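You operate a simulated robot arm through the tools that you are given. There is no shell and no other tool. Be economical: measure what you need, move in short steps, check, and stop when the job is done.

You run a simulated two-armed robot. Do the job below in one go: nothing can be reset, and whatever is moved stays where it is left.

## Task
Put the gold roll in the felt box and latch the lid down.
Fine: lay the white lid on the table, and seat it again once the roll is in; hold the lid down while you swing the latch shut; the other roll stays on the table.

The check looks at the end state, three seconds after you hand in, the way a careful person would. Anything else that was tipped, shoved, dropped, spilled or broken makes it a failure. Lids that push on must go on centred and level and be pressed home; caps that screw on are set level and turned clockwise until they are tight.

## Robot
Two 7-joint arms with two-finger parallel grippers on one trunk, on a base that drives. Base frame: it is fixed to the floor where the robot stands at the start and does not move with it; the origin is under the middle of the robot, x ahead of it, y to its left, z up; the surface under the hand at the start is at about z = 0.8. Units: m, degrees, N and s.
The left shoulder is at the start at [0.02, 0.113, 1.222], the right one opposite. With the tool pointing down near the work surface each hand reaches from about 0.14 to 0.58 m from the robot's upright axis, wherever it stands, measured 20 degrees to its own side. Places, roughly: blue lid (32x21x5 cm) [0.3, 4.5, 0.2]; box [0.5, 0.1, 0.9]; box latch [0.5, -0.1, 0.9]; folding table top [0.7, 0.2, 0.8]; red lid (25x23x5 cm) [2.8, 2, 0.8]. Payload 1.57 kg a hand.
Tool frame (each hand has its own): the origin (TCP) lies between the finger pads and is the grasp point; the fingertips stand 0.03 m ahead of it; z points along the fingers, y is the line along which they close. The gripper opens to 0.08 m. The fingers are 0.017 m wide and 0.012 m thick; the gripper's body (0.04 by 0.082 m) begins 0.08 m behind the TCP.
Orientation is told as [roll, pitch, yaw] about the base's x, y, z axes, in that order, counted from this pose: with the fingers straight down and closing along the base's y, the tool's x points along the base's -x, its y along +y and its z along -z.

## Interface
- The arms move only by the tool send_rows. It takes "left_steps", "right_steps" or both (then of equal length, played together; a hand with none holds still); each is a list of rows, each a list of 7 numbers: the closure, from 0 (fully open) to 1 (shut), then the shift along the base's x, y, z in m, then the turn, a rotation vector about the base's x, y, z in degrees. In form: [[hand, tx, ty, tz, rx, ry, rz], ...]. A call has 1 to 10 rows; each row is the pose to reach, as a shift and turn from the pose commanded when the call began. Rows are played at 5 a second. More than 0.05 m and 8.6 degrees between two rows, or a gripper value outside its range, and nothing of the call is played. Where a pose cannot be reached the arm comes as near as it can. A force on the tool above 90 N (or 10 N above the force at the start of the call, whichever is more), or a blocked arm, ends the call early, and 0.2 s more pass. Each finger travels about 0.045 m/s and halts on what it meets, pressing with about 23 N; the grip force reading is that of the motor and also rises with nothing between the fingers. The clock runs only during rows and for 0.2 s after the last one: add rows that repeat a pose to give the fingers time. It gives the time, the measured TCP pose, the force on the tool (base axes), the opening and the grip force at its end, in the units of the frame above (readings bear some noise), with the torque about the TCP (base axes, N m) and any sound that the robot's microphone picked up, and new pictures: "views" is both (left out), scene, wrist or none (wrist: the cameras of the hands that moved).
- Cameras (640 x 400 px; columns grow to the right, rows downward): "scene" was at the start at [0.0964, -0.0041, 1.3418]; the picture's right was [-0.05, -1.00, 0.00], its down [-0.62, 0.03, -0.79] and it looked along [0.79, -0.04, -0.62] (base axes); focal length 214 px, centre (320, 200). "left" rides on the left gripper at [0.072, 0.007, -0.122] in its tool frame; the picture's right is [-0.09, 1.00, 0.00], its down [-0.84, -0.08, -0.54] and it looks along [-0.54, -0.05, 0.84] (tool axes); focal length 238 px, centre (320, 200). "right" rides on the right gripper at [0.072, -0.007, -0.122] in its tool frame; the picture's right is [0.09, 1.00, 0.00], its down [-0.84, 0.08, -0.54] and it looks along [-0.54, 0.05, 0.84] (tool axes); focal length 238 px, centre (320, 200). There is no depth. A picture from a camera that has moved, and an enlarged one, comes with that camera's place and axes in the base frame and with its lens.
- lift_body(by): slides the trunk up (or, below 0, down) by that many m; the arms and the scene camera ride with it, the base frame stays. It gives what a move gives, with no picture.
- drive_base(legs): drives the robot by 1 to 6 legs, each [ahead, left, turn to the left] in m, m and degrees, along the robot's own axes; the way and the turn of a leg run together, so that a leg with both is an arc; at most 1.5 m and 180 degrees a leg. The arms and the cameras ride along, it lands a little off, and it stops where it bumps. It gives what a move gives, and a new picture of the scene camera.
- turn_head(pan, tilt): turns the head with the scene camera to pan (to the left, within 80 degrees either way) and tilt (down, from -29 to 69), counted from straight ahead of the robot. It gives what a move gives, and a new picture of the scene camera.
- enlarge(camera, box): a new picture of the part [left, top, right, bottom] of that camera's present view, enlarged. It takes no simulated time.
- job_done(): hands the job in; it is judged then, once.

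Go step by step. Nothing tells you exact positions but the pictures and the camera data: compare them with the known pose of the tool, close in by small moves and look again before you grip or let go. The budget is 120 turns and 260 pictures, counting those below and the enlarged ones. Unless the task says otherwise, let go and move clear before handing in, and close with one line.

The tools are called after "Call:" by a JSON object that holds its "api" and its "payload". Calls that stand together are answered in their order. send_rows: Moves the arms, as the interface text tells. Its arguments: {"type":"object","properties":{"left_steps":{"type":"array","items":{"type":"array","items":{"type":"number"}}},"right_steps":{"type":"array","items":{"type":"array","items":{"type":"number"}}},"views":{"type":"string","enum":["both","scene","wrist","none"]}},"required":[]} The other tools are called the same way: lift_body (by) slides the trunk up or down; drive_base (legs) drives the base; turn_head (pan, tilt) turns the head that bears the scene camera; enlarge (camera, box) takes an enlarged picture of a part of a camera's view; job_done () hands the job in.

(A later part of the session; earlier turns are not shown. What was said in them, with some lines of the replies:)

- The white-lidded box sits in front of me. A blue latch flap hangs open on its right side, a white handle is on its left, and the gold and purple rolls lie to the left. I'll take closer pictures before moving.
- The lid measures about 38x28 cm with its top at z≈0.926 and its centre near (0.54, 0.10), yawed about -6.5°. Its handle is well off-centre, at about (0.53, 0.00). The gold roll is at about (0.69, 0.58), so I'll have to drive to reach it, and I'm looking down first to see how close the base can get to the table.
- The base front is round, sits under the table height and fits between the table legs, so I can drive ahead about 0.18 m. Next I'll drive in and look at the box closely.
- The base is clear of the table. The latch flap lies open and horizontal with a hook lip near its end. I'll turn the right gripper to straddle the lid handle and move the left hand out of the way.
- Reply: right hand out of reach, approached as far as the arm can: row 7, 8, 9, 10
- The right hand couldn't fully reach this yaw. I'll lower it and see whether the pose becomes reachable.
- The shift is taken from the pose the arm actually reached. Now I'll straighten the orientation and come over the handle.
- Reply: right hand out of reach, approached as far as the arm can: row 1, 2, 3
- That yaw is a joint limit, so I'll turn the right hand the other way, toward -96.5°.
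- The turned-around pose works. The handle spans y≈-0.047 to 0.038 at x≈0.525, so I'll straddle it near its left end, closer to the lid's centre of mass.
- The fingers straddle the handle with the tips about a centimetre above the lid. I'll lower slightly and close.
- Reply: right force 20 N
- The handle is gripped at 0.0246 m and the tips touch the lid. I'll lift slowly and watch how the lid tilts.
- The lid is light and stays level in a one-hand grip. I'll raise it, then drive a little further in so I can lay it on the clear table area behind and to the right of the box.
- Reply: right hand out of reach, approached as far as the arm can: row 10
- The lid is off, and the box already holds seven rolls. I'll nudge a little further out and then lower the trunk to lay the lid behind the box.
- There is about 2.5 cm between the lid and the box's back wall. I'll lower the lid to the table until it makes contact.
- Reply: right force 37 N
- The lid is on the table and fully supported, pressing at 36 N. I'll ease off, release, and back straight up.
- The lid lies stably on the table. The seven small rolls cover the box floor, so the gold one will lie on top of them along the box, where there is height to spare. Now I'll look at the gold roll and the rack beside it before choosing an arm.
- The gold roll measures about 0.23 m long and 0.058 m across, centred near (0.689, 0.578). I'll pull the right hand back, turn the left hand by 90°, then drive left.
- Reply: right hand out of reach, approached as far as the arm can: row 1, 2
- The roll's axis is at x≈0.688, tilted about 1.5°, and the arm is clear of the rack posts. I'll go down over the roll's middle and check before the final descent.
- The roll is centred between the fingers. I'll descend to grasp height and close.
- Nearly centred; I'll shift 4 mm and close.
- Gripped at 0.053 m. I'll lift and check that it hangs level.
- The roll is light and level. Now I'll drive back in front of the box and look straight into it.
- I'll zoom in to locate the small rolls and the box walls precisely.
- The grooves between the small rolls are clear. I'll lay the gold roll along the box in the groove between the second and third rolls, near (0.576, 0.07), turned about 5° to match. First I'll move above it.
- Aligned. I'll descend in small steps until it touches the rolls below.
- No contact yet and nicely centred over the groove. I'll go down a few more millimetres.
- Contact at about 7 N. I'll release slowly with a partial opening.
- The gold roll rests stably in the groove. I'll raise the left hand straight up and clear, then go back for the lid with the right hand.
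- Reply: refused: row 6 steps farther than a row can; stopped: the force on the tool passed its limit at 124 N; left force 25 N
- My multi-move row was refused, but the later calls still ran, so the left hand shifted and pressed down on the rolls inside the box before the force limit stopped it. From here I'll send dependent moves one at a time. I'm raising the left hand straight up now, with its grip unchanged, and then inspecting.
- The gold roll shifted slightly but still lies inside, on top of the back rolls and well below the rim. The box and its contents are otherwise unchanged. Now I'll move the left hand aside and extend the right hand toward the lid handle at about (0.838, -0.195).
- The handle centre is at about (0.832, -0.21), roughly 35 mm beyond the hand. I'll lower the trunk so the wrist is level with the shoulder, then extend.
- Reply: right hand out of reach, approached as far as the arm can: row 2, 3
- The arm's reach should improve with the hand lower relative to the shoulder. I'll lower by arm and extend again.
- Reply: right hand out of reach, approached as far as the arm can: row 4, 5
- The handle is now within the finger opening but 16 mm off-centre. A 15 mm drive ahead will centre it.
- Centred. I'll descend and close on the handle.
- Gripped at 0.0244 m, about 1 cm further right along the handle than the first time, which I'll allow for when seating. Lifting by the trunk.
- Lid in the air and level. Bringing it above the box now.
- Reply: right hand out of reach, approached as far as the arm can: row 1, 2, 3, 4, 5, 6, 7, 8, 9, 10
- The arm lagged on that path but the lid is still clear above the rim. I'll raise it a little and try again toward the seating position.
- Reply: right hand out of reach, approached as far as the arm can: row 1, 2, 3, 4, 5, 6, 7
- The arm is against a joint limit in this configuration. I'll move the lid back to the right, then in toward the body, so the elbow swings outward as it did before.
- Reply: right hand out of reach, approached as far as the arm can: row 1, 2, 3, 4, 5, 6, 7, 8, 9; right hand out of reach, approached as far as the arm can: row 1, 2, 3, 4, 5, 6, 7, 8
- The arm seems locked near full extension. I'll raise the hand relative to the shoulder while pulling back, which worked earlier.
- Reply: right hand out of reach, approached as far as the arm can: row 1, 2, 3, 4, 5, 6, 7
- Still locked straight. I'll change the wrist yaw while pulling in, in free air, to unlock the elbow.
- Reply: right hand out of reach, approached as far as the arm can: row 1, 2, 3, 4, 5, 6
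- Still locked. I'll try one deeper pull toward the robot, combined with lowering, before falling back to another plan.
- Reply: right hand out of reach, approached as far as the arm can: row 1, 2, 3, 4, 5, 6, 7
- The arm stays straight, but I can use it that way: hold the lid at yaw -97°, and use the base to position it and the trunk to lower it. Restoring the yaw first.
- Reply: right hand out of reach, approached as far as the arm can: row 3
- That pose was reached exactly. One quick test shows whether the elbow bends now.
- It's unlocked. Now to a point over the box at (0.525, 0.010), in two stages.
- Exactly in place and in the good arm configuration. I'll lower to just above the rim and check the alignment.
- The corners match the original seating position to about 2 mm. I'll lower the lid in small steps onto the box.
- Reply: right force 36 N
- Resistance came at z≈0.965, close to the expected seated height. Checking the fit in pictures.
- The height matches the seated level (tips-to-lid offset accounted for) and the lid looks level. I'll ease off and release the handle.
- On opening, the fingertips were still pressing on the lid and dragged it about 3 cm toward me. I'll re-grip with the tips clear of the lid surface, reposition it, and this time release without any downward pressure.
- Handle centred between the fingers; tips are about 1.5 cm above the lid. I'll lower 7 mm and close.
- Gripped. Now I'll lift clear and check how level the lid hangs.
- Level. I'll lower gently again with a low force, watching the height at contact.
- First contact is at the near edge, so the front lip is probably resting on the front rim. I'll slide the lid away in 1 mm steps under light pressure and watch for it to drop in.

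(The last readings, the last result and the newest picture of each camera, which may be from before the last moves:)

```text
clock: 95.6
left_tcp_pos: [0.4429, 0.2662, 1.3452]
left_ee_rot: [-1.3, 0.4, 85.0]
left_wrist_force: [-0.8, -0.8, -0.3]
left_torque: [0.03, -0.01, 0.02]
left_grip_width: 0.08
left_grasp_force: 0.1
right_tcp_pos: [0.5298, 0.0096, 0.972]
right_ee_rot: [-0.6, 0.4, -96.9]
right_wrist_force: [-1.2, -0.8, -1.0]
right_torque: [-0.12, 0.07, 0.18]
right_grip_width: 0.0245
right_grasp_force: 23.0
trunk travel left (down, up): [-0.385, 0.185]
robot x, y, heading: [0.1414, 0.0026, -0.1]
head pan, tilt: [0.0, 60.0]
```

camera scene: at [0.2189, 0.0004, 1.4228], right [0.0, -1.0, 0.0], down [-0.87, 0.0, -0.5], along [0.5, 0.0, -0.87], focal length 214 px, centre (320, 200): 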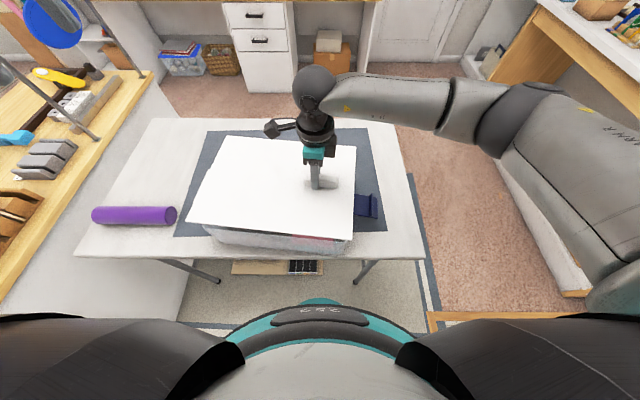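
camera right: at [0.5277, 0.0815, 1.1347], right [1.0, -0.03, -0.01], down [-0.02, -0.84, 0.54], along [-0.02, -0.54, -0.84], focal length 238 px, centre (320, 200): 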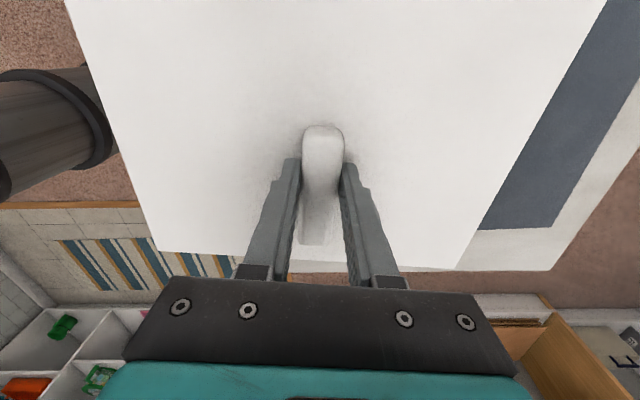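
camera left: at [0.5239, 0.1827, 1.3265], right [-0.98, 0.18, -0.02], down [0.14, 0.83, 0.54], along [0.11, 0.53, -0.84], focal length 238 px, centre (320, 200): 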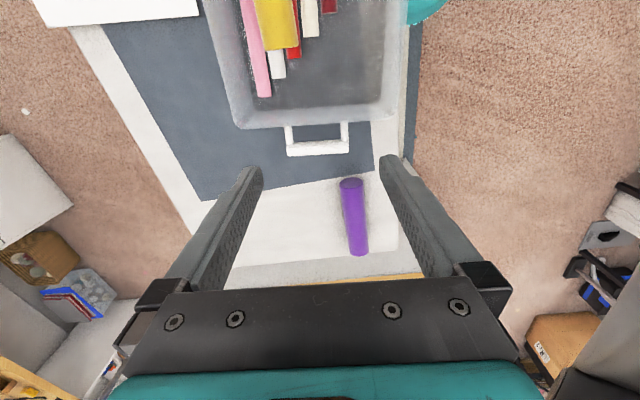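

Contact vanished after 3 mm, so the lip is inside. Side contact is starting at 6 mm, so I'll go back 2 mm and lower.

Call:
{"api": "send_rows", "payload": {"right_steps": [[1, -0.002, 0, 0, 0, 0, 0], [1, -0.002, 0, -0.002, 0, 0, 0], [1, -0.002, 0, -0.004, 0, 0, 0], [1, -0.002, 0, -0.006, 0, 0, 0]], "views": "none"}}

```text
clock: 96.6
left_tcp_pos: [0.443, 0.2659, 1.3433]
left_ee_rot: [-1.3, 0.2, 85.0]
left_wrist_force: [-0.1, -0.8, 0.4]
left_torque: [0.01, 0.01, 0.0]
left_grip_width: 0.08
left_grasp_force: 0.0
right_tcp_pos: [0.5282, 0.0091, 0.9675]
right_ee_rot: [-0.5, 0.4, -96.9]
right_wrist_force: [-1.2, -0.5, -0.4]
right_torque: [0.22, -0.22, -0.02]
right_grip_width: 0.0243
right_grasp_force: 23.2
trunk travel left (down, up): [-0.385, 0.185]
robot x, y, heading: [0.1406, -0.0005, 0.2]
head pan, tilt: [0.0, 60.0]
```

Call:
{"api": "send_rows", "payload": {"right_steps": [[1, 0, 0, -0.0015, 0, 0, 0], [1, 0, 0, -0.003, 0, 0, 0]], "views": "none"}}

Call:
{"api": "enlarge", "payload": {"camera": "scene", "box": [180, 120, 400, 260]}}

```text
clock: 97.2
left_tcp_pos: [0.4414, 0.2657, 1.3446]
left_ee_rot: [-1.2, 0.3, 85.0]
left_wrist_force: [-0.5, 0.6, -0.2]
left_torque: [0.02, 0.01, -0.03]
left_grip_width: 0.0801
left_grasp_force: 0.1
right_tcp_pos: [0.5283, 0.0088, 0.9654]
right_ee_rot: [-0.4, 0.4, -96.9]
right_wrist_force: [-0.5, -2.0, 11.0]
right_torque: [-0.24, -0.09, 0.03]
right_grip_width: 0.0244
right_grasp_force: 23.1
trunk travel left (down, up): [-0.385, 0.185]
robot x, y, heading: [0.1468, 0.0006, 0.1]
head pan, tilt: [0.0, 60.0]
```

```text
2.86 times, centred on (290, 190) of scene
camera zoom: at [0.2179, 0.0003, 1.423], right [0.0, -1.0, 0.0], down [-0.87, 0.0, -0.5], along [0.5, 0.0, -0.87], focal length 613 px, centre (406, 229)
```

zoom: 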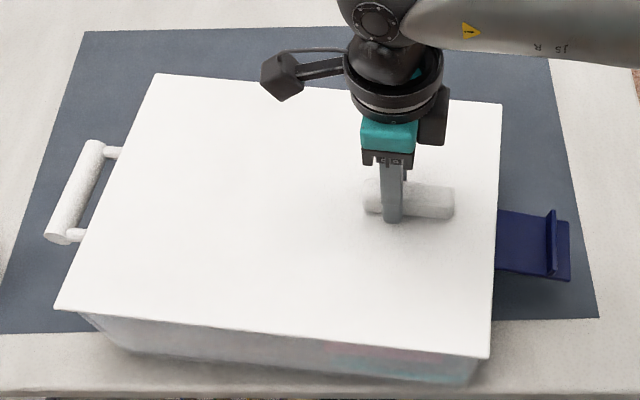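

Even contact with balanced torque, 8 mm lower than the first lip contact, so the lid is seated. I'll relieve the pressure and open with the tips clear.

Call:
{"api": "send_rows", "payload": {"right_steps": [[1, 0, 0, 0.002, 0, 0, 0], [0.65, 0, 0, 0.002, 0, 0, 0], [0.6, 0, 0, 0.003, 0, 0, 0], [0.5, 0, 0, 0.005, 0, 0, 0], [0.4, 0, 0, 0.008, 0, 0, 0], [0.2, 0, 0, 0.012, 0, 0, 0], [0, 0, 0, 0.02, 0, 0, 0], [0, 0, 0, 0.04, 0, 0, 0], [0, 0, 0, 0.08, 0, 0, 0], [0, 0, 0, 0.12, 0, 0, 0]], "views": "both"}}

Call:
{"api": "enlarge", "payload": {"camera": "scene", "box": [180, 120, 400, 260]}}

```text
clock: 99.4
left_tcp_pos: [0.4434, 0.2655, 1.3441]
left_ee_rot: [-1.2, 0.4, 85.0]
left_wrist_force: [-0.2, -0.2, 0.1]
left_torque: [-0.01, -0.02, -0.01]
left_grip_width: 0.0802
left_grasp_force: 0.1
right_tcp_pos: [0.5275, 0.0096, 1.0835]
right_ee_rot: [-0.6, 0.4, -96.9]
right_wrist_force: [0.5, -0.1, 0.1]
right_torque: [-0.02, -0.05, 0.0]
right_grip_width: 0.08
right_grasp_force: 0.0
trunk travel left (down, up): [-0.385, 0.185]
robot x, y, heading: [0.1423, -0.0005, -0.2]
head pan, tilt: [0.0, 60.0]
camera scene: at [0.2188, 0.0005, 1.4228], right [0.0, -1.0, 0.0], down [-0.87, 0.0, -0.5], along [0.5, 0.0, -0.87], focal length 214 px, centre (320, 200)
camera right: at [0.5307, 0.0808, 1.2068], right [1.0, -0.03, -0.01], down [-0.02, -0.84, 0.54], along [-0.02, -0.54, -0.84], focal length 238 px, centre (320, 200)
```

scene: 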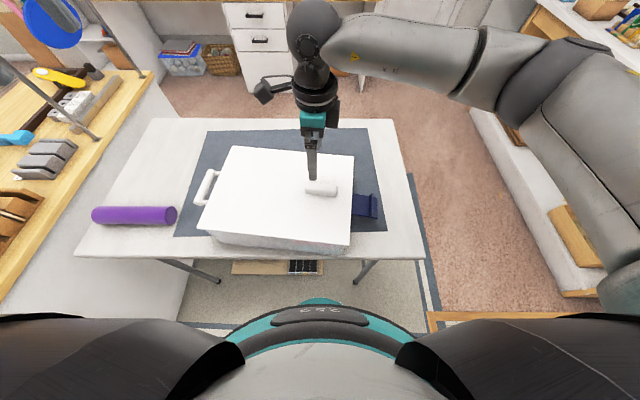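
right: 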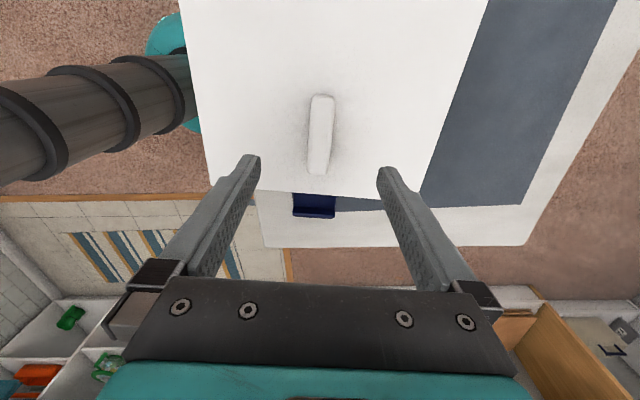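

```text
2.86 times, centred on (290, 190) of scene
camera zoom: at [0.2188, 0.0005, 1.4228], right [0.0, -1.0, 0.0], down [-0.87, 0.0, -0.5], along [0.5, 0.0, -0.87], focal length 613 px, centre (406, 229)
```

zoom: 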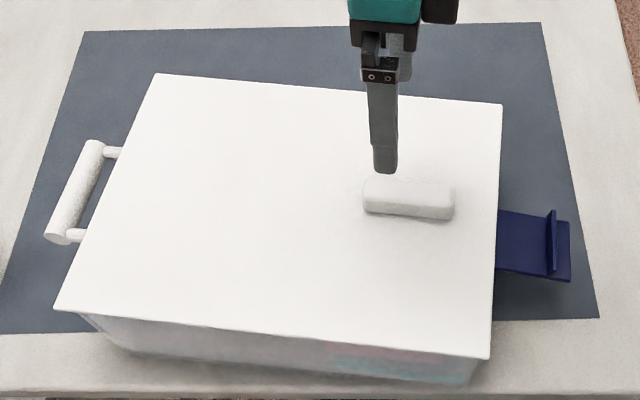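

The lid stayed in place, seated and level. Now I'll study the latch.

Call:
{"api": "enlarge", "payload": {"camera": "right", "box": [260, 170, 380, 245]}}

Call:
{"api": "enlarge", "payload": {"camera": "scene", "box": [330, 170, 400, 240]}}

```text
5.33 times, centred on (320, 208) of right
camera zoom: at [0.5307, 0.0808, 1.2068], right [1.0, -0.03, -0.01], down [-0.02, -0.84, 0.54], along [-0.02, -0.54, -0.84], focal length 1271 px, centre (320, 160)
```

zoom: 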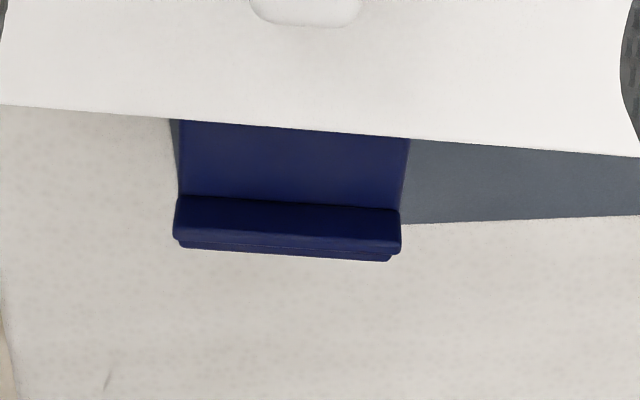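

```text
5.71 times, centred on (365, 205) of scene
camera zoom: at [0.2188, 0.0005, 1.4228], right [0.0, -1.0, 0.0], down [-0.87, 0.0, -0.5], along [0.5, 0.0, -0.87], focal length 1226 px, centre (63, 171)
```

zoom: 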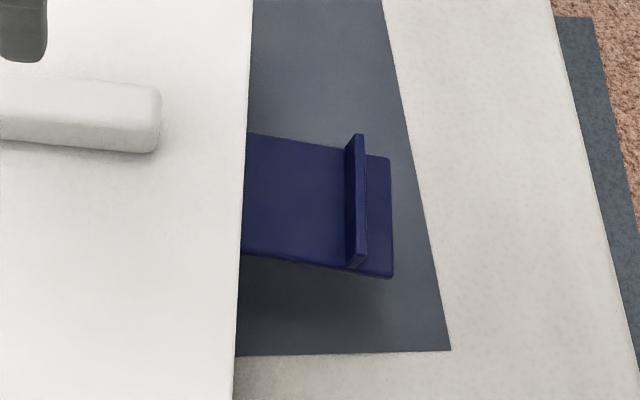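

Triangulation puts the hinge near y≈-0.09, z≈0.885 and the flap flat out to y≈-0.16. Its lip stands to z≈0.905 and spans x≈0.475–0.545. The plan is for the left hand to press the lid, and for the right hand, tilted 45° with closed fingers, to lift the flap from below and push it over. First I'll take the right hand out to the right.

Call:
{"api": "send_rows", "payload": {"right_steps": [[1, 0, -0.035, 0.01, 0, 0, 0], [1, -0.005, -0.07, 0.01, 0, 0, 0], [1, -0.01, -0.11, 0.01, 0, 0, 0], [1, -0.015, -0.15, 0.01, 0, 0, 0], [1, -0.02, -0.19, 0.01, 0, 0, 0], [1, -0.02, -0.23, 0.01, 0, 0, 0], [1, -0.02, -0.27, 0.01, 0, 0, 0], [1, -0.02, -0.3, 0.01, 0, 0, 0]], "views": "none"}}

```text
clock: 101.2
left_tcp_pos: [0.4426, 0.2658, 1.3452]
left_ee_rot: [-1.3, 0.4, 85.0]
left_wrist_force: [0.4, 0.9, -0.5]
left_torque: [-0.01, 0.01, 0.0]
left_grip_width: 0.0799
left_grasp_force: 0.1
right_tcp_pos: [0.5081, -0.2913, 1.0933]
right_ee_rot: [-0.5, 0.3, -96.8]
right_wrist_force: [-0.3, -0.3, 0.5]
right_torque: [0.0, -0.01, -0.03]
right_grip_width: 0.0001
right_grasp_force: 21.6
trunk travel left (down, up): [-0.385, 0.185]
robot x, y, heading: [0.1415, 0.0016, 0.0]
head pan, tilt: [0.0, 60.0]
```

Tilting the right hand by 45° and bringing the left hand, closed, over the lid.

Call:
{"api": "send_rows", "payload": {"right_steps": [[1, 0, 0, 0, 7.5, 0, 0], [1, 0, -0.01, 0, 15, 0, 0], [1, 0, -0.02, 0, 22.5, 0, 0], [1, 0, -0.03, 0, 30, 0, 0], [1, 0, -0.03, 0, 37.5, 0, 0], [1, 0, -0.03, 0, 45, 0, 0], [1, 0, -0.03, 0, 45, 0, 0], [1, 0, -0.03, 0, 45, 0, 0], [1, 0, -0.03, 0, 45, 0, 0], [1, 0, -0.03, 0, 45, 0, 0]], "left_steps": [[1, 0.003, -0.025, -0.03, 0, 0, 0], [1, 0.006, -0.05, -0.06, 0, 0, 0], [1, 0.009, -0.075, -0.09, 0, 0, 0], [1, 0.012, -0.1, -0.12, 0, 0, 0], [1, 0.015, -0.125, -0.15, 0, 0, 0], [1, 0.018, -0.15, -0.18, 0, 0, 0], [1, 0.022, -0.18, -0.21, 0, 0, 0], [1, 0.026, -0.21, -0.24, 0, 0, 0], [1, 0.03, -0.24, -0.27, 0, 0, 0], [1, 0.032, -0.262, -0.3, 0, 0, 0]], "views": "both"}}

```text
clock: 103.4
left_tcp_pos: [0.4757, 0.0034, 1.0449]
left_ee_rot: [-1.3, 0.3, 85.0]
left_wrist_force: [0.0, -0.1, 0.7]
left_torque: [0.02, 0.0, 0.0]
left_grip_width: 0.0
left_grasp_force: 21.3
right_tcp_pos: [0.5082, -0.3207, 1.0934]
right_ee_rot: [-7.5, 45.0, -99.8]
right_wrist_force: [0.4, 0.3, 0.9]
right_torque: [0.0, -0.02, 0.0]
right_grip_width: 0.0
right_grasp_force: 21.5
trunk travel left (down, up): [-0.385, 0.185]
robot x, y, heading: [0.1415, 0.0005, 0.0]
head pan, tilt: [0.0, 60.0]
camera scene: at [0.219, 0.0, 1.4228], right [0.0, -1.0, 0.0], down [-0.87, 0.0, -0.5], along [0.5, 0.0, -0.87], focal length 214 px, centre (320, 200)
camera right: at [0.511, -0.3566, 1.2307], right [1.0, -0.01, -0.03], down [-0.02, -0.98, -0.22], along [-0.02, 0.22, -0.98], focal length 238 px, centre (320, 200)
camera left: at [0.4613, -0.0656, 1.1668], right [-0.98, 0.18, -0.02], down [0.14, 0.83, 0.54], along [0.11, 0.53, -0.84], focal length 238 px, centre (320, 200)
```

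scene: 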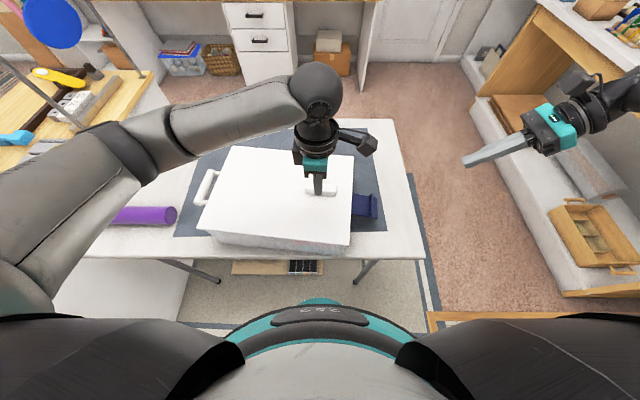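
right: 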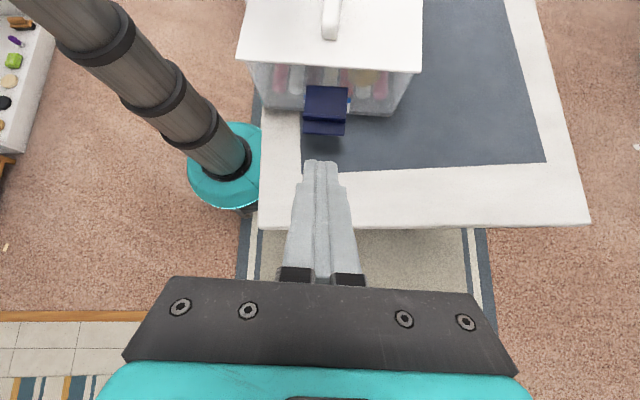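
left: 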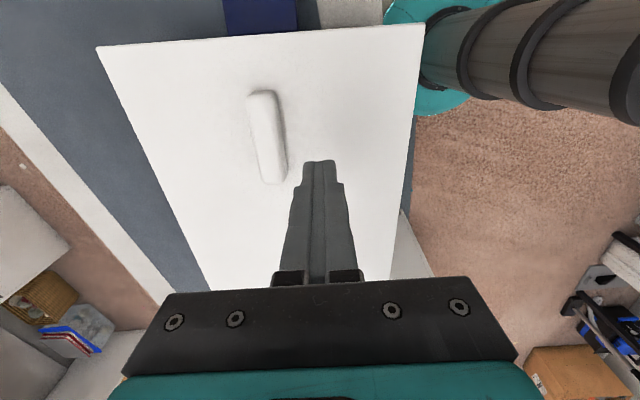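

Both poses are good, and the right camera now sees the latch side of the box. Zooming in on it.

Call:
{"api": "enlarge", "payload": {"camera": "right", "box": [230, 30, 430, 155]}}

```text
3.20 times, centred on (330, 92) of right
camera zoom: at [0.511, -0.3566, 1.2307], right [1.0, -0.01, -0.03], down [-0.02, -0.98, -0.22], along [-0.02, 0.22, -0.98], focal length 763 px, centre (288, 544)
```

zoom: 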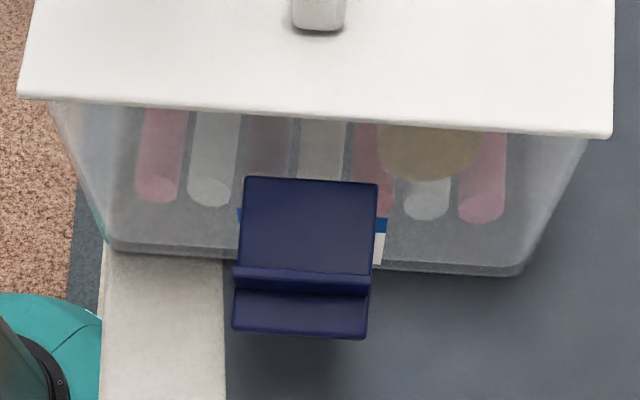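

The flap runs from the hinge at y≈-0.088 out to its tip at y≈-0.175. I'll press the lid with the left hand at about (0.475, 0.05), keeping its camera away from the right hand.

Call:
{"api": "send_rows", "payload": {"left_steps": [[1, 0, 0.025, -0.02, 0, 0, 0], [1, 0, 0.047, -0.05, 0, 0, 0], [1, 0, 0.047, -0.075, 0, 0, 0], [1, 0, 0.047, -0.083, 0, 0, 0], [1, 0, 0.047, -0.086, 0, 0, 0], [1, 0, 0.047, -0.088, 0, 0, 0]], "views": "none"}}

```text
clock: 104.8
left_tcp_pos: [0.4741, 0.0508, 0.9617]
left_ee_rot: [-1.8, 0.5, 84.9]
left_wrist_force: [-6.2, 6.9, 44.5]
left_torque: [0.31, 0.3, -0.16]
left_grip_width: 0.0001
left_grasp_force: 21.3
right_tcp_pos: [0.5062, -0.3195, 1.095]
right_ee_rot: [-7.1, 45.0, -99.6]
right_wrist_force: [0.1, 0.1, 0.7]
right_torque: [0.01, -0.02, 0.0]
right_grip_width: 0.0
right_grasp_force: 21.3
trunk travel left (down, up): [-0.385, 0.185]
robot x, y, heading: [0.142, 0.0035, -0.1]
head pan, tilt: [0.0, 60.0]
```

The lid top under the fingertip reads z≈0.932, the same as originally seated, so it's fully home. I'll hold it with slightly less force and bring the right fingertips below and outside the flap.

Call:
{"api": "send_rows", "payload": {"left_steps": [[1, 0, 0, 0.001, 0, 0, 0], [1, 0, 0, 0.002, 0, 0, 0], [1, 0, 0, 0.002, 0, 0, 0], [1, 0, 0, 0.002, 0, 0, 0], [1, 0, 0, 0.002, 0, 0, 0], [1, 0, 0, 0.002, 0, 0, 0], [1, 0, 0, 0.002, 0, 0, 0]], "right_steps": [[1, 0.002, 0.01, -0.04, 0, 0, 0], [1, 0.004, 0.025, -0.08, 0, 0, 0], [1, 0.006, 0.04, -0.12, 0, 0, 0], [1, 0.006, 0.055, -0.16, 0, 0, 0], [1, 0.006, 0.065, -0.195, 0, 0, 0], [1, 0.006, 0.08, -0.215, 0, 0, 0], [1, 0.006, 0.095, -0.226, 0, 0, 0]], "views": "both"}}

Call:
{"api": "enlarge", "payload": {"camera": "right", "box": [200, 0, 440, 200]}}

Call:
{"api": "enlarge", "payload": {"camera": "scene", "box": [320, 140, 480, 260]}}

```text
clock: 106.4
left_tcp_pos: [0.4754, 0.0509, 0.9609]
left_ee_rot: [-1.5, 0.4, 85.0]
left_wrist_force: [-2.0, 3.4, 39.0]
left_torque: [0.23, 0.18, 0.0]
left_grip_width: 0.0002
left_grasp_force: 21.2
right_tcp_pos: [0.5132, -0.2244, 0.8694]
right_ee_rot: [-7.2, 44.9, -99.6]
right_wrist_force: [0.1, 0.2, -0.2]
right_torque: [0.0, 0.03, 0.0]
right_grip_width: 0.0002
right_grasp_force: 21.9
trunk travel left (down, up): [-0.385, 0.185]
robot x, y, heading: [0.1421, 0.0032, 0.2]
head pan, tilt: [0.0, 60.0]
camera scene: at [0.2165, 0.0006, 1.423], right [0.0, -1.0, 0.0], down [-0.87, 0.0, -0.5], along [0.5, 0.0, -0.87], focal length 214 px, centre (320, 200)
camera right: at [0.516, -0.2605, 1.0054], right [1.0, -0.01, -0.02], down [-0.02, -0.98, -0.22], along [-0.02, 0.22, -0.98], focal length 238 px, centre (320, 200)
camera left: at [0.4604, -0.0184, 1.083], right [-0.98, 0.18, -0.03], down [0.14, 0.83, 0.54], along [0.12, 0.52, -0.84], focal length 238 px, centre (320, 200)
```

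scene: 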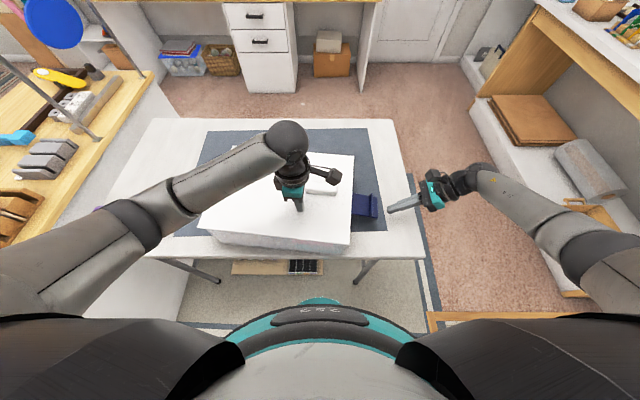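
right: 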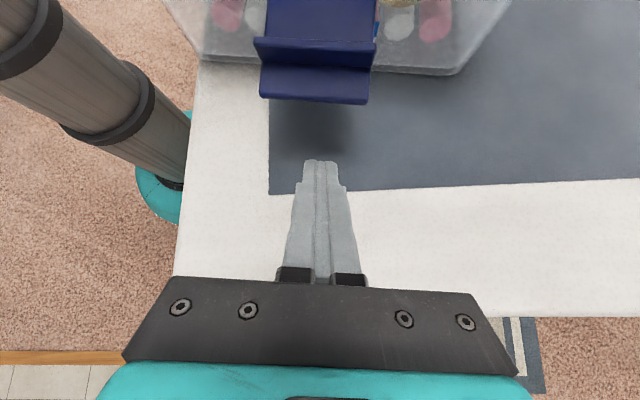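
left: 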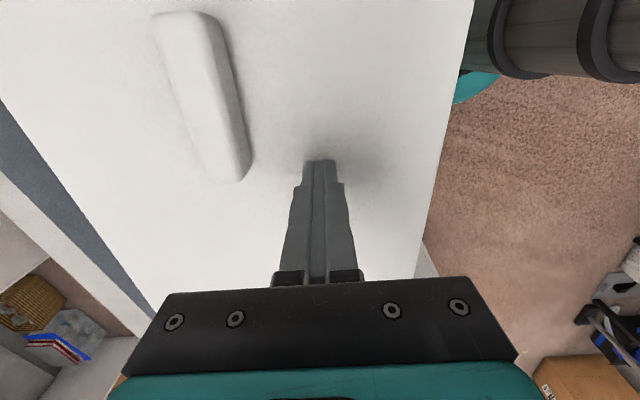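

```text
2.00 times, centred on (320, 100) of right
camera zoom: at [0.516, -0.2605, 1.0054], right [1.0, -0.01, -0.02], down [-0.02, -0.98, -0.22], along [-0.02, 0.22, -0.98], focal length 477 px, centre (320, 400)
```

zoom: 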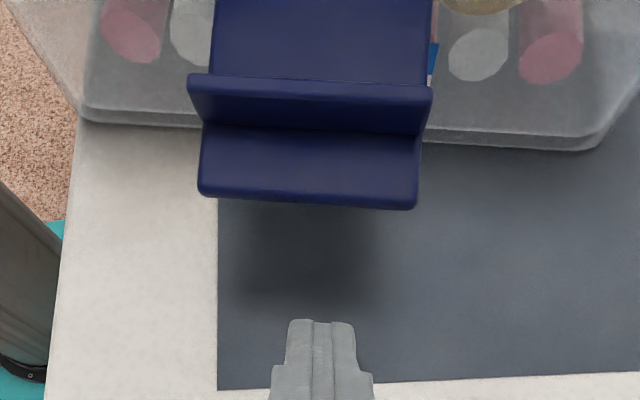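

```text
3.33 times, centred on (400, 200) of scene
camera zoom: at [0.2165, 0.0006, 1.423], right [0.0, -1.0, 0.0], down [-0.87, 0.0, -0.5], along [0.5, 0.0, -0.87], focal length 715 px, centre (53, 200)
```

zoom: 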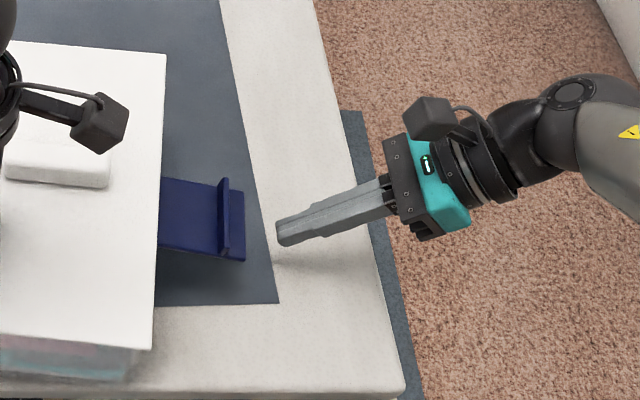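

The fingertips are in line with the flap and below it. Now I'll slide under and lift along the hinge arc to about 30°.

Call:
{"api": "send_rows", "payload": {"right_steps": [[1, 0, 0.023, -0.002, 0, 0, 0], [1, 0, 0.046, 0, 0, 0, 0], [1, 0, 0.043, 0.012, 0, 0, 0], [1, 0, 0.042, 0.022, 0, 0, 0], [1, 0, 0.044, 0.039, 0, 0, 0], [1, 0.001, 0.051, 0.054, 0, 0, 0]], "views": "both"}}

Call:
{"api": "enlarge", "payload": {"camera": "scene", "box": [320, 140, 480, 260]}}

```text
clock: 107.8
left_tcp_pos: [0.4743, 0.0508, 0.9613]
left_ee_rot: [-1.6, 0.4, 85.0]
left_wrist_force: [-1.7, 3.3, 38.4]
left_torque: [0.21, 0.18, -0.05]
left_grip_width: 0.0
left_grasp_force: 21.2
right_tcp_pos: [0.5132, -0.1749, 0.9235]
right_ee_rot: [-7.2, 45.0, -99.6]
right_wrist_force: [-0.5, -2.1, -0.3]
right_torque: [0.15, -0.04, -0.05]
right_grip_width: 0.0
right_grasp_force: 20.9
trunk travel left (down, up): [-0.385, 0.185]
robot x, y, heading: [0.1431, 0.0009, -0.1]
head pan, tilt: [0.0, 60.0]
camera scene: at [0.2165, 0.0001, 1.423], right [0.0, -1.0, 0.0], down [-0.87, 0.0, -0.5], along [0.5, 0.0, -0.87], focal length 214 px, centre (320, 200)
camera right: at [0.516, -0.2108, 1.061], right [1.0, -0.01, -0.02], down [-0.02, -0.98, -0.22], along [-0.02, 0.22, -0.98], focal length 238 px, centre (320, 200)
```

scene: 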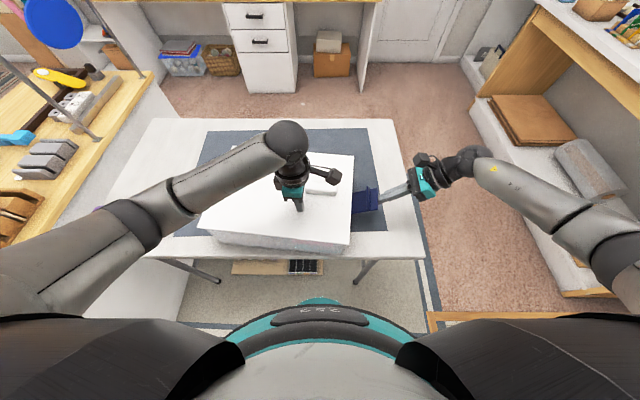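
right: 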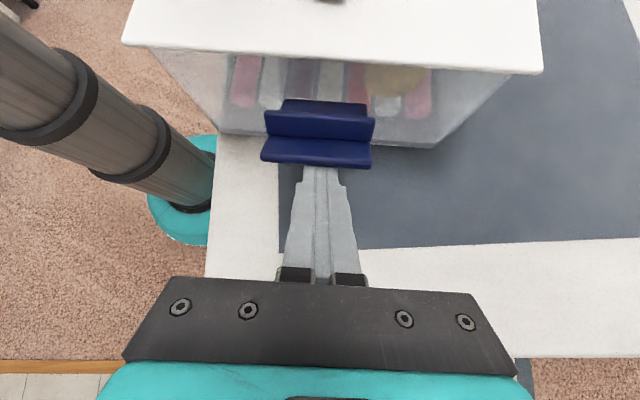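

```text
3.33 times, centred on (400, 200) of scene
camera zoom: at [0.2165, 0.0001, 1.423], right [0.0, -1.0, 0.0], down [-0.87, 0.0, -0.5], along [0.5, 0.0, -0.87], focal length 715 px, centre (53, 200)
```

zoom: 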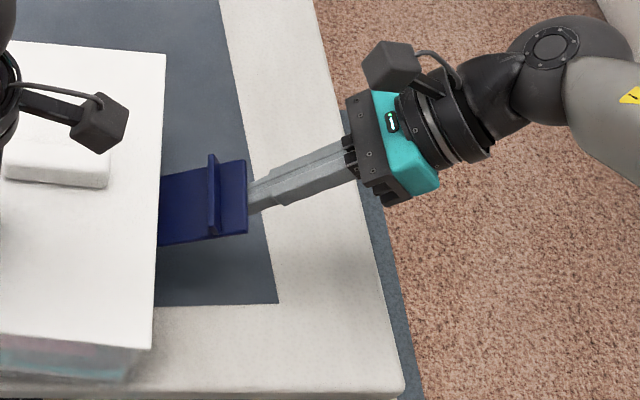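

The flap rises with little force. Continuing the arc to about 75°.

Call:
{"api": "send_rows", "payload": {"right_steps": [[1, 0.001, 0.005, 0.007, 0, 0, 0], [1, 0.001, 0.011, 0.0135, 0, 0, 0], [1, 0.002, 0.018, 0.019, 0, 0, 0], [1, 0.002, 0.025, 0.0235, 0, 0, 0], [1, 0.003, 0.033, 0.027, 0, 0, 0], [1, 0.003, 0.04, 0.03, 0, 0, 0]], "views": "both"}}

Call:
{"api": "enlarge", "payload": {"camera": "scene", "box": [320, 140, 480, 260]}}

```text
clock: 109.2
left_tcp_pos: [0.4755, 0.0502, 0.9597]
left_ee_rot: [-1.3, 0.6, 85.0]
left_wrist_force: [-2.5, 2.8, 37.7]
left_torque: [0.2, 0.15, 0.03]
left_grip_width: 0.0
left_grasp_force: 21.0
right_tcp_pos: [0.5153, -0.1332, 0.9538]
right_ee_rot: [-7.3, 45.2, -99.6]
right_wrist_force: [1.4, -2.6, -0.5]
right_torque: [-0.05, -0.02, -0.02]
right_grip_width: 0.0
right_grasp_force: 21.6
trunk travel left (down, up): [-0.385, 0.185]
robot x, y, heading: [0.1448, 0.0013, -0.1]
head pan, tilt: [0.0, 60.0]
camera scene: at [0.2167, 0.0002, 1.423], right [0.0, -1.0, 0.0], down [-0.87, 0.0, -0.5], along [0.5, 0.0, -0.87], focal length 214 px, centre (320, 200)
camera right: at [0.5188, -0.1695, 1.0905], right [1.0, -0.01, -0.02], down [-0.02, -0.98, -0.22], along [-0.02, 0.22, -0.98], focal length 238 px, centre (320, 200)
```

scene: 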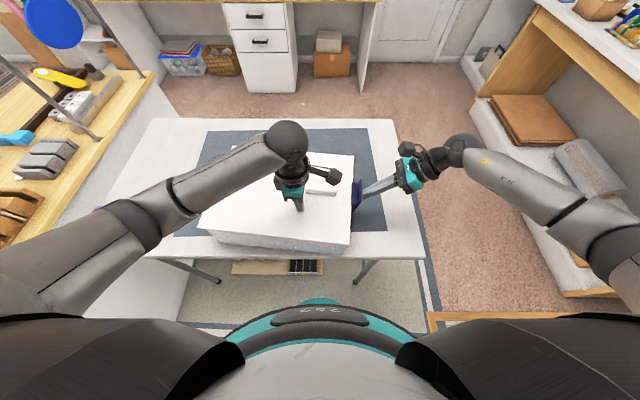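
right: 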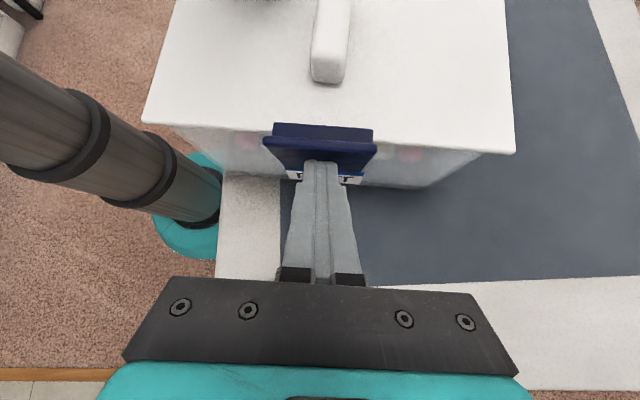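

```text
3.33 times, centred on (400, 200) of scene
camera zoom: at [0.2167, 0.0002, 1.423], right [0.0, -1.0, 0.0], down [-0.87, 0.0, -0.5], along [0.5, 0.0, -0.87], focal length 715 px, centre (53, 200)
```

zoom: 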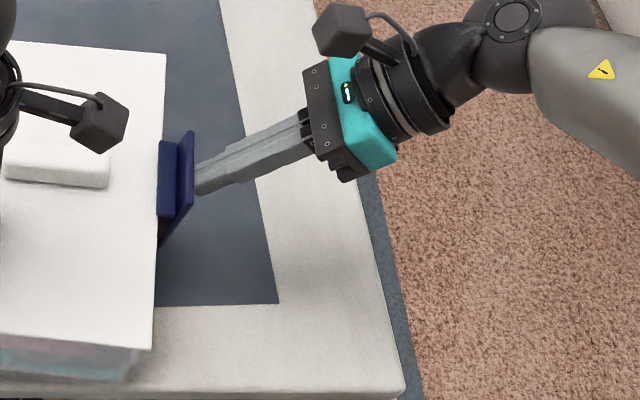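

The lip is about to come over the lid. I'll push on inward until it clicks or resists.

Call:
{"api": "send_rows", "payload": {"right_steps": [[1, 0, 0.006, 0.001, 0, 0, 0], [1, 0, 0.012, 0.001, 0, 0, 0], [1, 0, 0.017, 0.001, 0, 0, 0], [1, 0, 0.021, 0, 0, 0, 0], [1, 0, 0.024, 0, 0, 0, 0]], "views": "both"}}

Call:
{"api": "enlarge", "payload": {"camera": "scene", "box": [320, 140, 480, 260]}}

Call:
{"api": "enlarge", "payload": {"camera": "right", "box": [200, 60, 440, 220]}}

```text
clock: 110.4
left_tcp_pos: [0.4753, 0.0521, 0.9613]
left_ee_rot: [-1.6, -0.2, 85.1]
left_wrist_force: [0.6, 18.1, 38.4]
left_torque: [0.54, 0.1, 0.1]
left_grip_width: 0.0
left_grasp_force: 21.5
right_tcp_pos: [0.518, -0.1181, 0.953]
right_ee_rot: [-6.9, 44.7, -99.9]
right_wrist_force: [-2.1, -37.4, 15.8]
right_torque: [-0.12, 0.07, -0.02]
right_grip_width: 0.0
right_grasp_force: 20.9
trunk travel left (down, up): [-0.385, 0.185]
robot x, y, heading: [0.1436, -0.0007, 0.1]
head pan, tilt: [0.0, 60.0]
camera scene: at [0.2158, -0.0022, 1.4232], right [0.0, -1.0, 0.0], down [-0.86, 0.0, -0.5], along [0.5, 0.0, -0.86], focal length 214 px, centre (320, 200)
camera right: at [0.5201, -0.1525, 1.0904], right [1.0, -0.02, -0.02], down [-0.03, -0.98, -0.21], along [-0.02, 0.21, -0.98], focal length 238 px, centre (320, 200)
```

scene: 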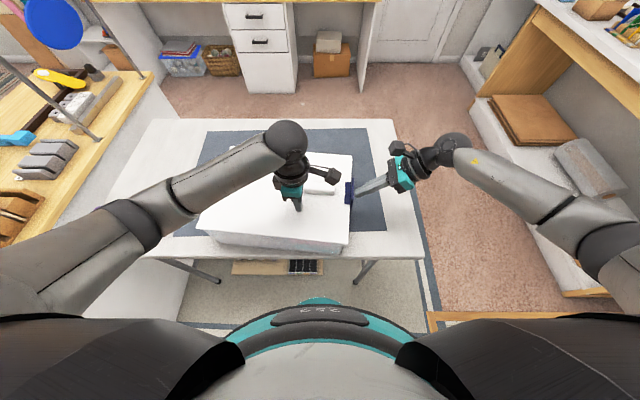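
right: 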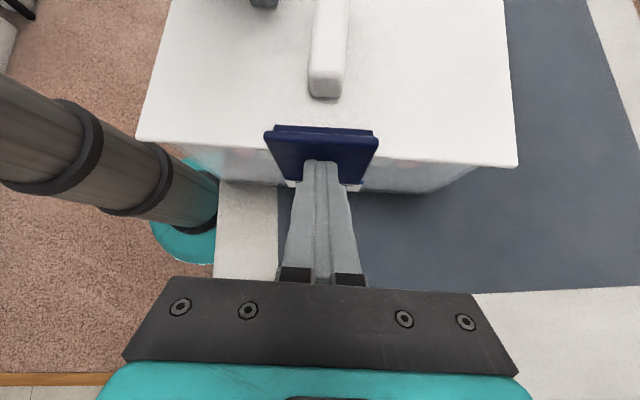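

```text
3.33 times, centred on (400, 200) of scene
camera zoom: at [0.2158, -0.0022, 1.4232], right [0.0, -1.0, 0.0], down [-0.86, 0.0, -0.5], along [0.5, 0.0, -0.86], focal length 715 px, centre (53, 200)
```

zoom: 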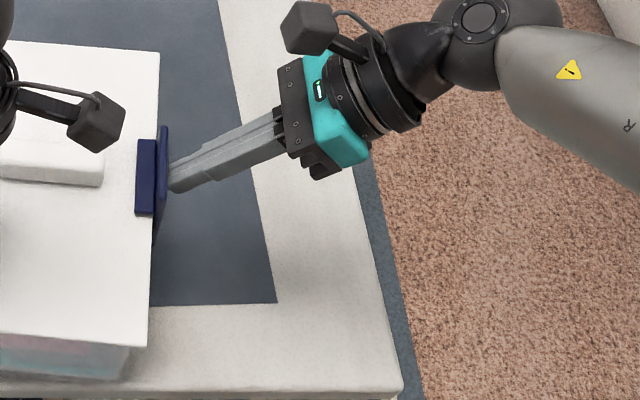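

```text
2.50 times, centred on (320, 140) of right
camera zoom: at [0.5201, -0.1525, 1.0904], right [1.0, -0.02, -0.02], down [-0.03, -0.98, -0.21], along [-0.02, 0.21, -0.98], focal length 596 px, centre (320, 350)
```

zoom: 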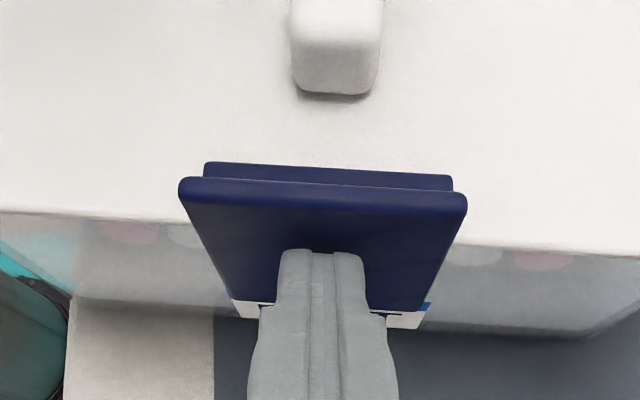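

The lip is over the lid edge and the flap is upright, stopped against the lid. I'll back the right hand off to see if it stays.

Call:
{"api": "send_rows", "payload": {"right_steps": [[1, 0, -0.01, 0, 0, 0, 0], [1, 0, -0.025, 0, 0, 0, 0], [1, 0, -0.045, 0.005, 0, 0, 0], [1, 0, -0.07, 0.01, 0, 0, 0]], "views": "both"}}

Call:
{"api": "enlarge", "payload": {"camera": "scene", "box": [320, 140, 480, 260]}}

Call:
{"api": "enlarge", "payload": {"camera": "right", "box": [220, 20, 420, 170]}}

```text
clock: 111.4
left_tcp_pos: [0.4748, 0.0522, 0.9605]
left_ee_rot: [-1.5, 0.4, 85.0]
left_wrist_force: [-1.2, 9.8, 39.6]
left_torque: [0.45, 0.09, 0.02]
left_grip_width: 0.0
left_grasp_force: 21.1
right_tcp_pos: [0.5161, -0.1793, 0.9636]
right_ee_rot: [-7.3, 45.1, -99.6]
right_wrist_force: [0.5, -0.3, 0.2]
right_torque: [0.04, 0.01, 0.02]
right_grip_width: 0.0002
right_grasp_force: 21.3
trunk travel left (down, up): [-0.385, 0.185]
robot x, y, heading: [0.144, 0.0012, -0.2]
head pan, tilt: [0.0, 60.0]
camera scene: at [0.2167, 0.0013, 1.423], right [0.0, -1.0, 0.0], down [-0.87, 0.0, -0.5], along [0.5, 0.0, -0.87], focal length 214 px, centre (320, 200)
camera right: at [0.519, -0.2152, 1.1004], right [1.0, -0.01, -0.02], down [-0.02, -0.98, -0.22], along [-0.02, 0.22, -0.98], focal length 238 px, centre (320, 200)
```

scene: 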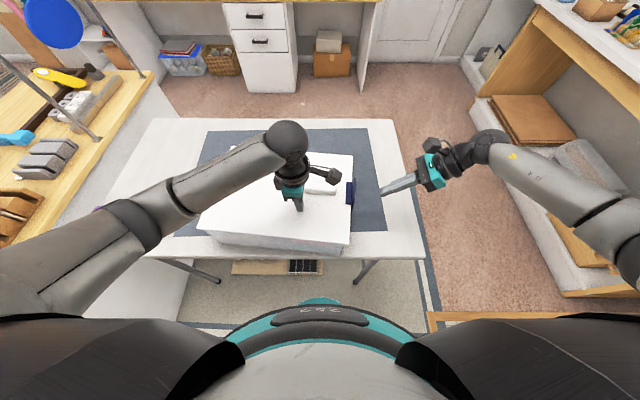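
right: 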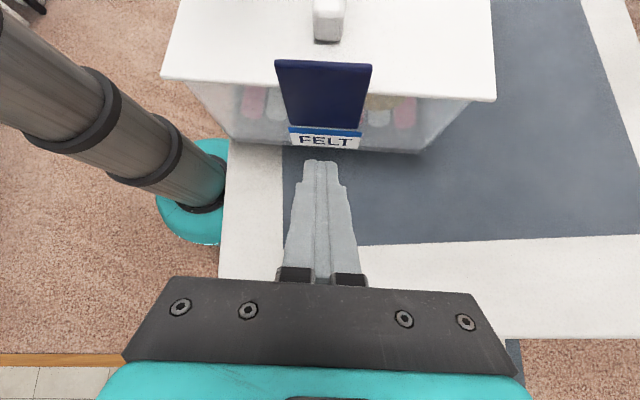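

```text
3.33 times, centred on (400, 200) of scene
camera zoom: at [0.2167, 0.0013, 1.423], right [0.0, -1.0, 0.0], down [-0.87, 0.0, -0.5], along [0.5, 0.0, -0.87], focal length 715 px, centre (53, 200)
```

zoom: 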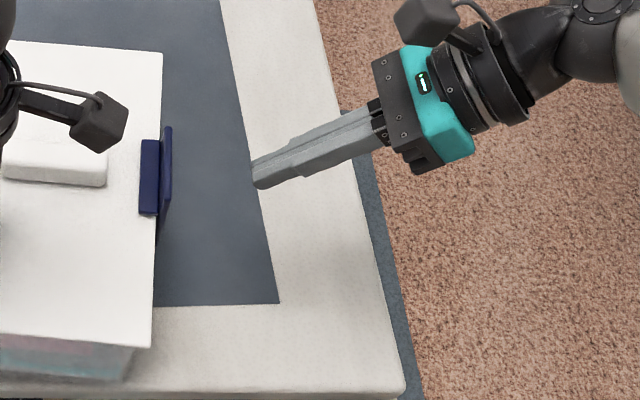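

```text
2.67 times, centred on (320, 95) of right
camera zoom: at [0.519, -0.2152, 1.1004], right [1.0, -0.01, -0.02], down [-0.02, -0.98, -0.22], along [-0.02, 0.22, -0.98], focal length 636 px, centre (320, 480)
```

zoom: 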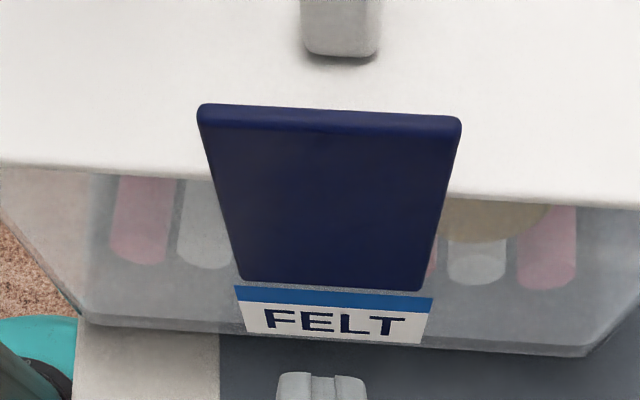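

The latch stays shut and the label "FELT" is uncovered. I'll lift the left hand off and check that everything holds.

Call:
{"api": "send_rows", "payload": {"left_steps": [[1, 0, -0.001, 0.004, 0, 0, 0], [1, 0, -0.001, 0.01, 0, 0, 0], [1, 0, -0.001, 0.03, 0, 0, 0], [1, 0, 0.01, 0.07, 0, 0, 0], [1, 0, 0.04, 0.1, 0, 0, 0], [1, 0, 0.08, 0.12, 0, 0, 0], [1, 0, 0.12, 0.14, 0, 0, 0], [1, -0.02, 0.16, 0.16, 0, 0, 0], [1, -0.04, 0.2, 0.17, 0, 0, 0]], "right_steps": [[1, 0, 0, 0, 0, 0, 0], [1, 0, 0, 0, 0, 0, 0], [1, 0, -0.02, 0.02, 0, 0, 0], [1, 0, -0.04, 0.04, 0, 0, 0], [1, 0, -0.06, 0.06, 0, 0, 0], [1, 0, -0.08, 0.08, 0, 0, 0], [1, 0, -0.1, 0.1, 0, 0, 0], [1, 0, -0.11, 0.11, 0, 0, 0], [1, 0, -0.11, 0.11, 0, 0, 0]], "views": "both"}}

Call:
{"api": "enlarge", "payload": {"camera": "scene", "box": [180, 130, 400, 260]}}

Call:
{"api": "enlarge", "payload": {"camera": "right", "box": [200, 0, 460, 160]}}

```text
clock: 113.4
left_tcp_pos: [0.4317, 0.2522, 1.1281]
left_ee_rot: [-1.2, 0.3, 84.9]
left_wrist_force: [0.4, 0.1, -0.2]
left_torque: [-0.02, -0.03, 0.01]
left_grip_width: 0.0001
left_grasp_force: 21.8
right_tcp_pos: [0.5184, -0.2894, 1.0725]
right_ee_rot: [-7.4, 45.0, -99.7]
right_wrist_force: [-0.3, 0.1, -0.1]
right_torque: [-0.03, -0.02, -0.02]
right_grip_width: 0.0002
right_grasp_force: 21.0
trunk travel left (down, up): [-0.385, 0.185]
robot x, y, heading: [0.1431, -0.0024, 0.0]
head pan, tilt: [0.0, 60.0]
camera scene: at [0.218, 0.0011, 1.4228], right [0.0, -1.0, 0.0], down [-0.87, 0.0, -0.5], along [0.5, 0.0, -0.87], focal length 214 px, centre (320, 200)
camera right: at [0.5208, -0.3252, 1.21], right [1.0, -0.01, -0.03], down [-0.02, -0.98, -0.22], along [-0.02, 0.22, -0.98], focal length 238 px, centre (320, 200)
camera left: at [0.4191, 0.1828, 1.2499], right [-0.98, 0.18, -0.02], down [0.14, 0.83, 0.54], along [0.11, 0.53, -0.84], focal length 238 px, centre (320, 200)
```

scene: 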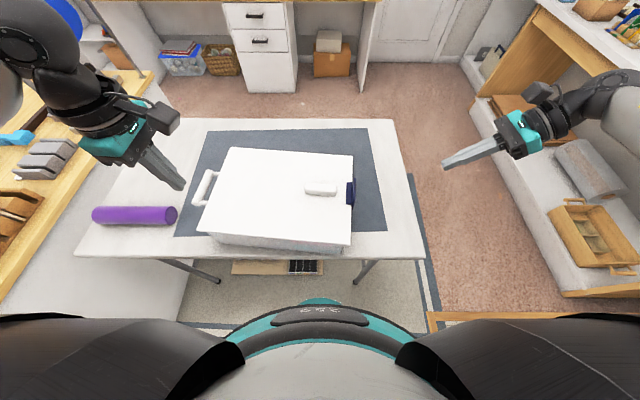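
right: 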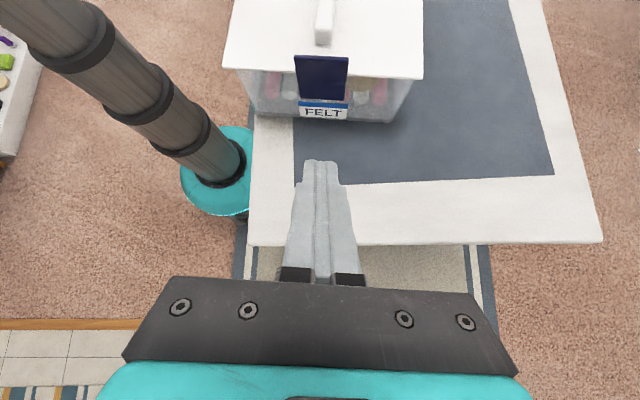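
left: 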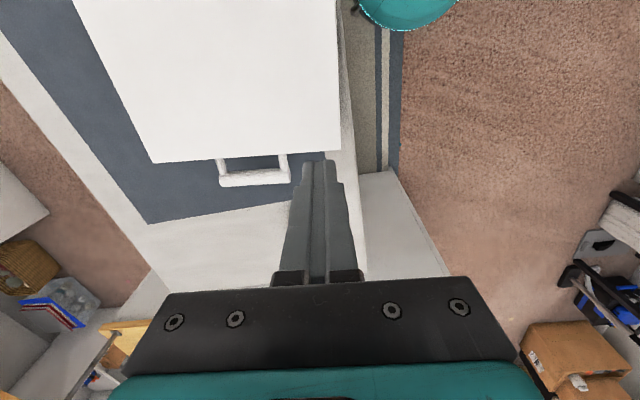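

```text
2.91 times, centred on (290, 195) of scene
camera zoom: at [0.218, 0.0011, 1.4228], right [0.0, -1.0, 0.0], down [-0.87, 0.0, -0.5], along [0.5, 0.0, -0.87], focal length 624 px, centre (407, 214)
```

zoom: 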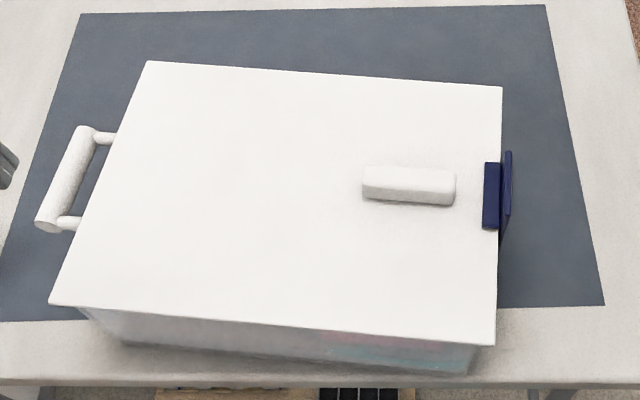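

```text
2.46 times, centred on (330, 80) of right
camera zoom: at [0.5208, -0.3252, 1.21], right [1.0, -0.01, -0.03], down [-0.02, -0.98, -0.22], along [-0.02, 0.22, -0.98], focal length 587 px, centre (295, 495)
```

zoom: 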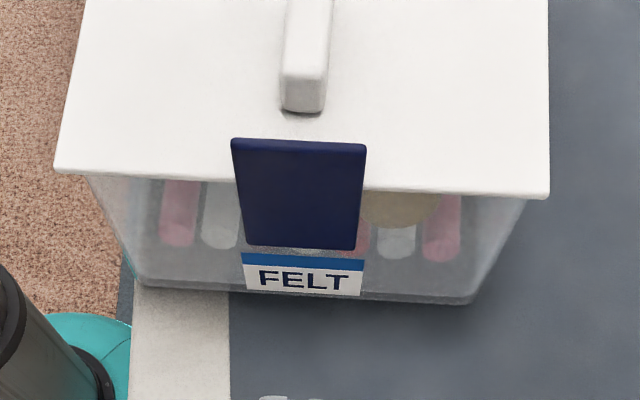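

The lid is seated level, the latch lip holds it, the gold roll is inside, and the purple roll is untouched on the table. Both hands are clear, so I'm handing in.

Call:
{"api": "job_done", "payload": {}}

```text
The job is handed in.
```

The gold roll is in the felt box with the lid seated and the latch swung shut over it, and the purple roll is still on the table. Along the way, a mistimed move pressed the left hand onto the rolls inside until the force limit stopped it (124 N). I saw no damage, but the gold roll shifted a little. Closing the latch also nudged the box about 3 mm.
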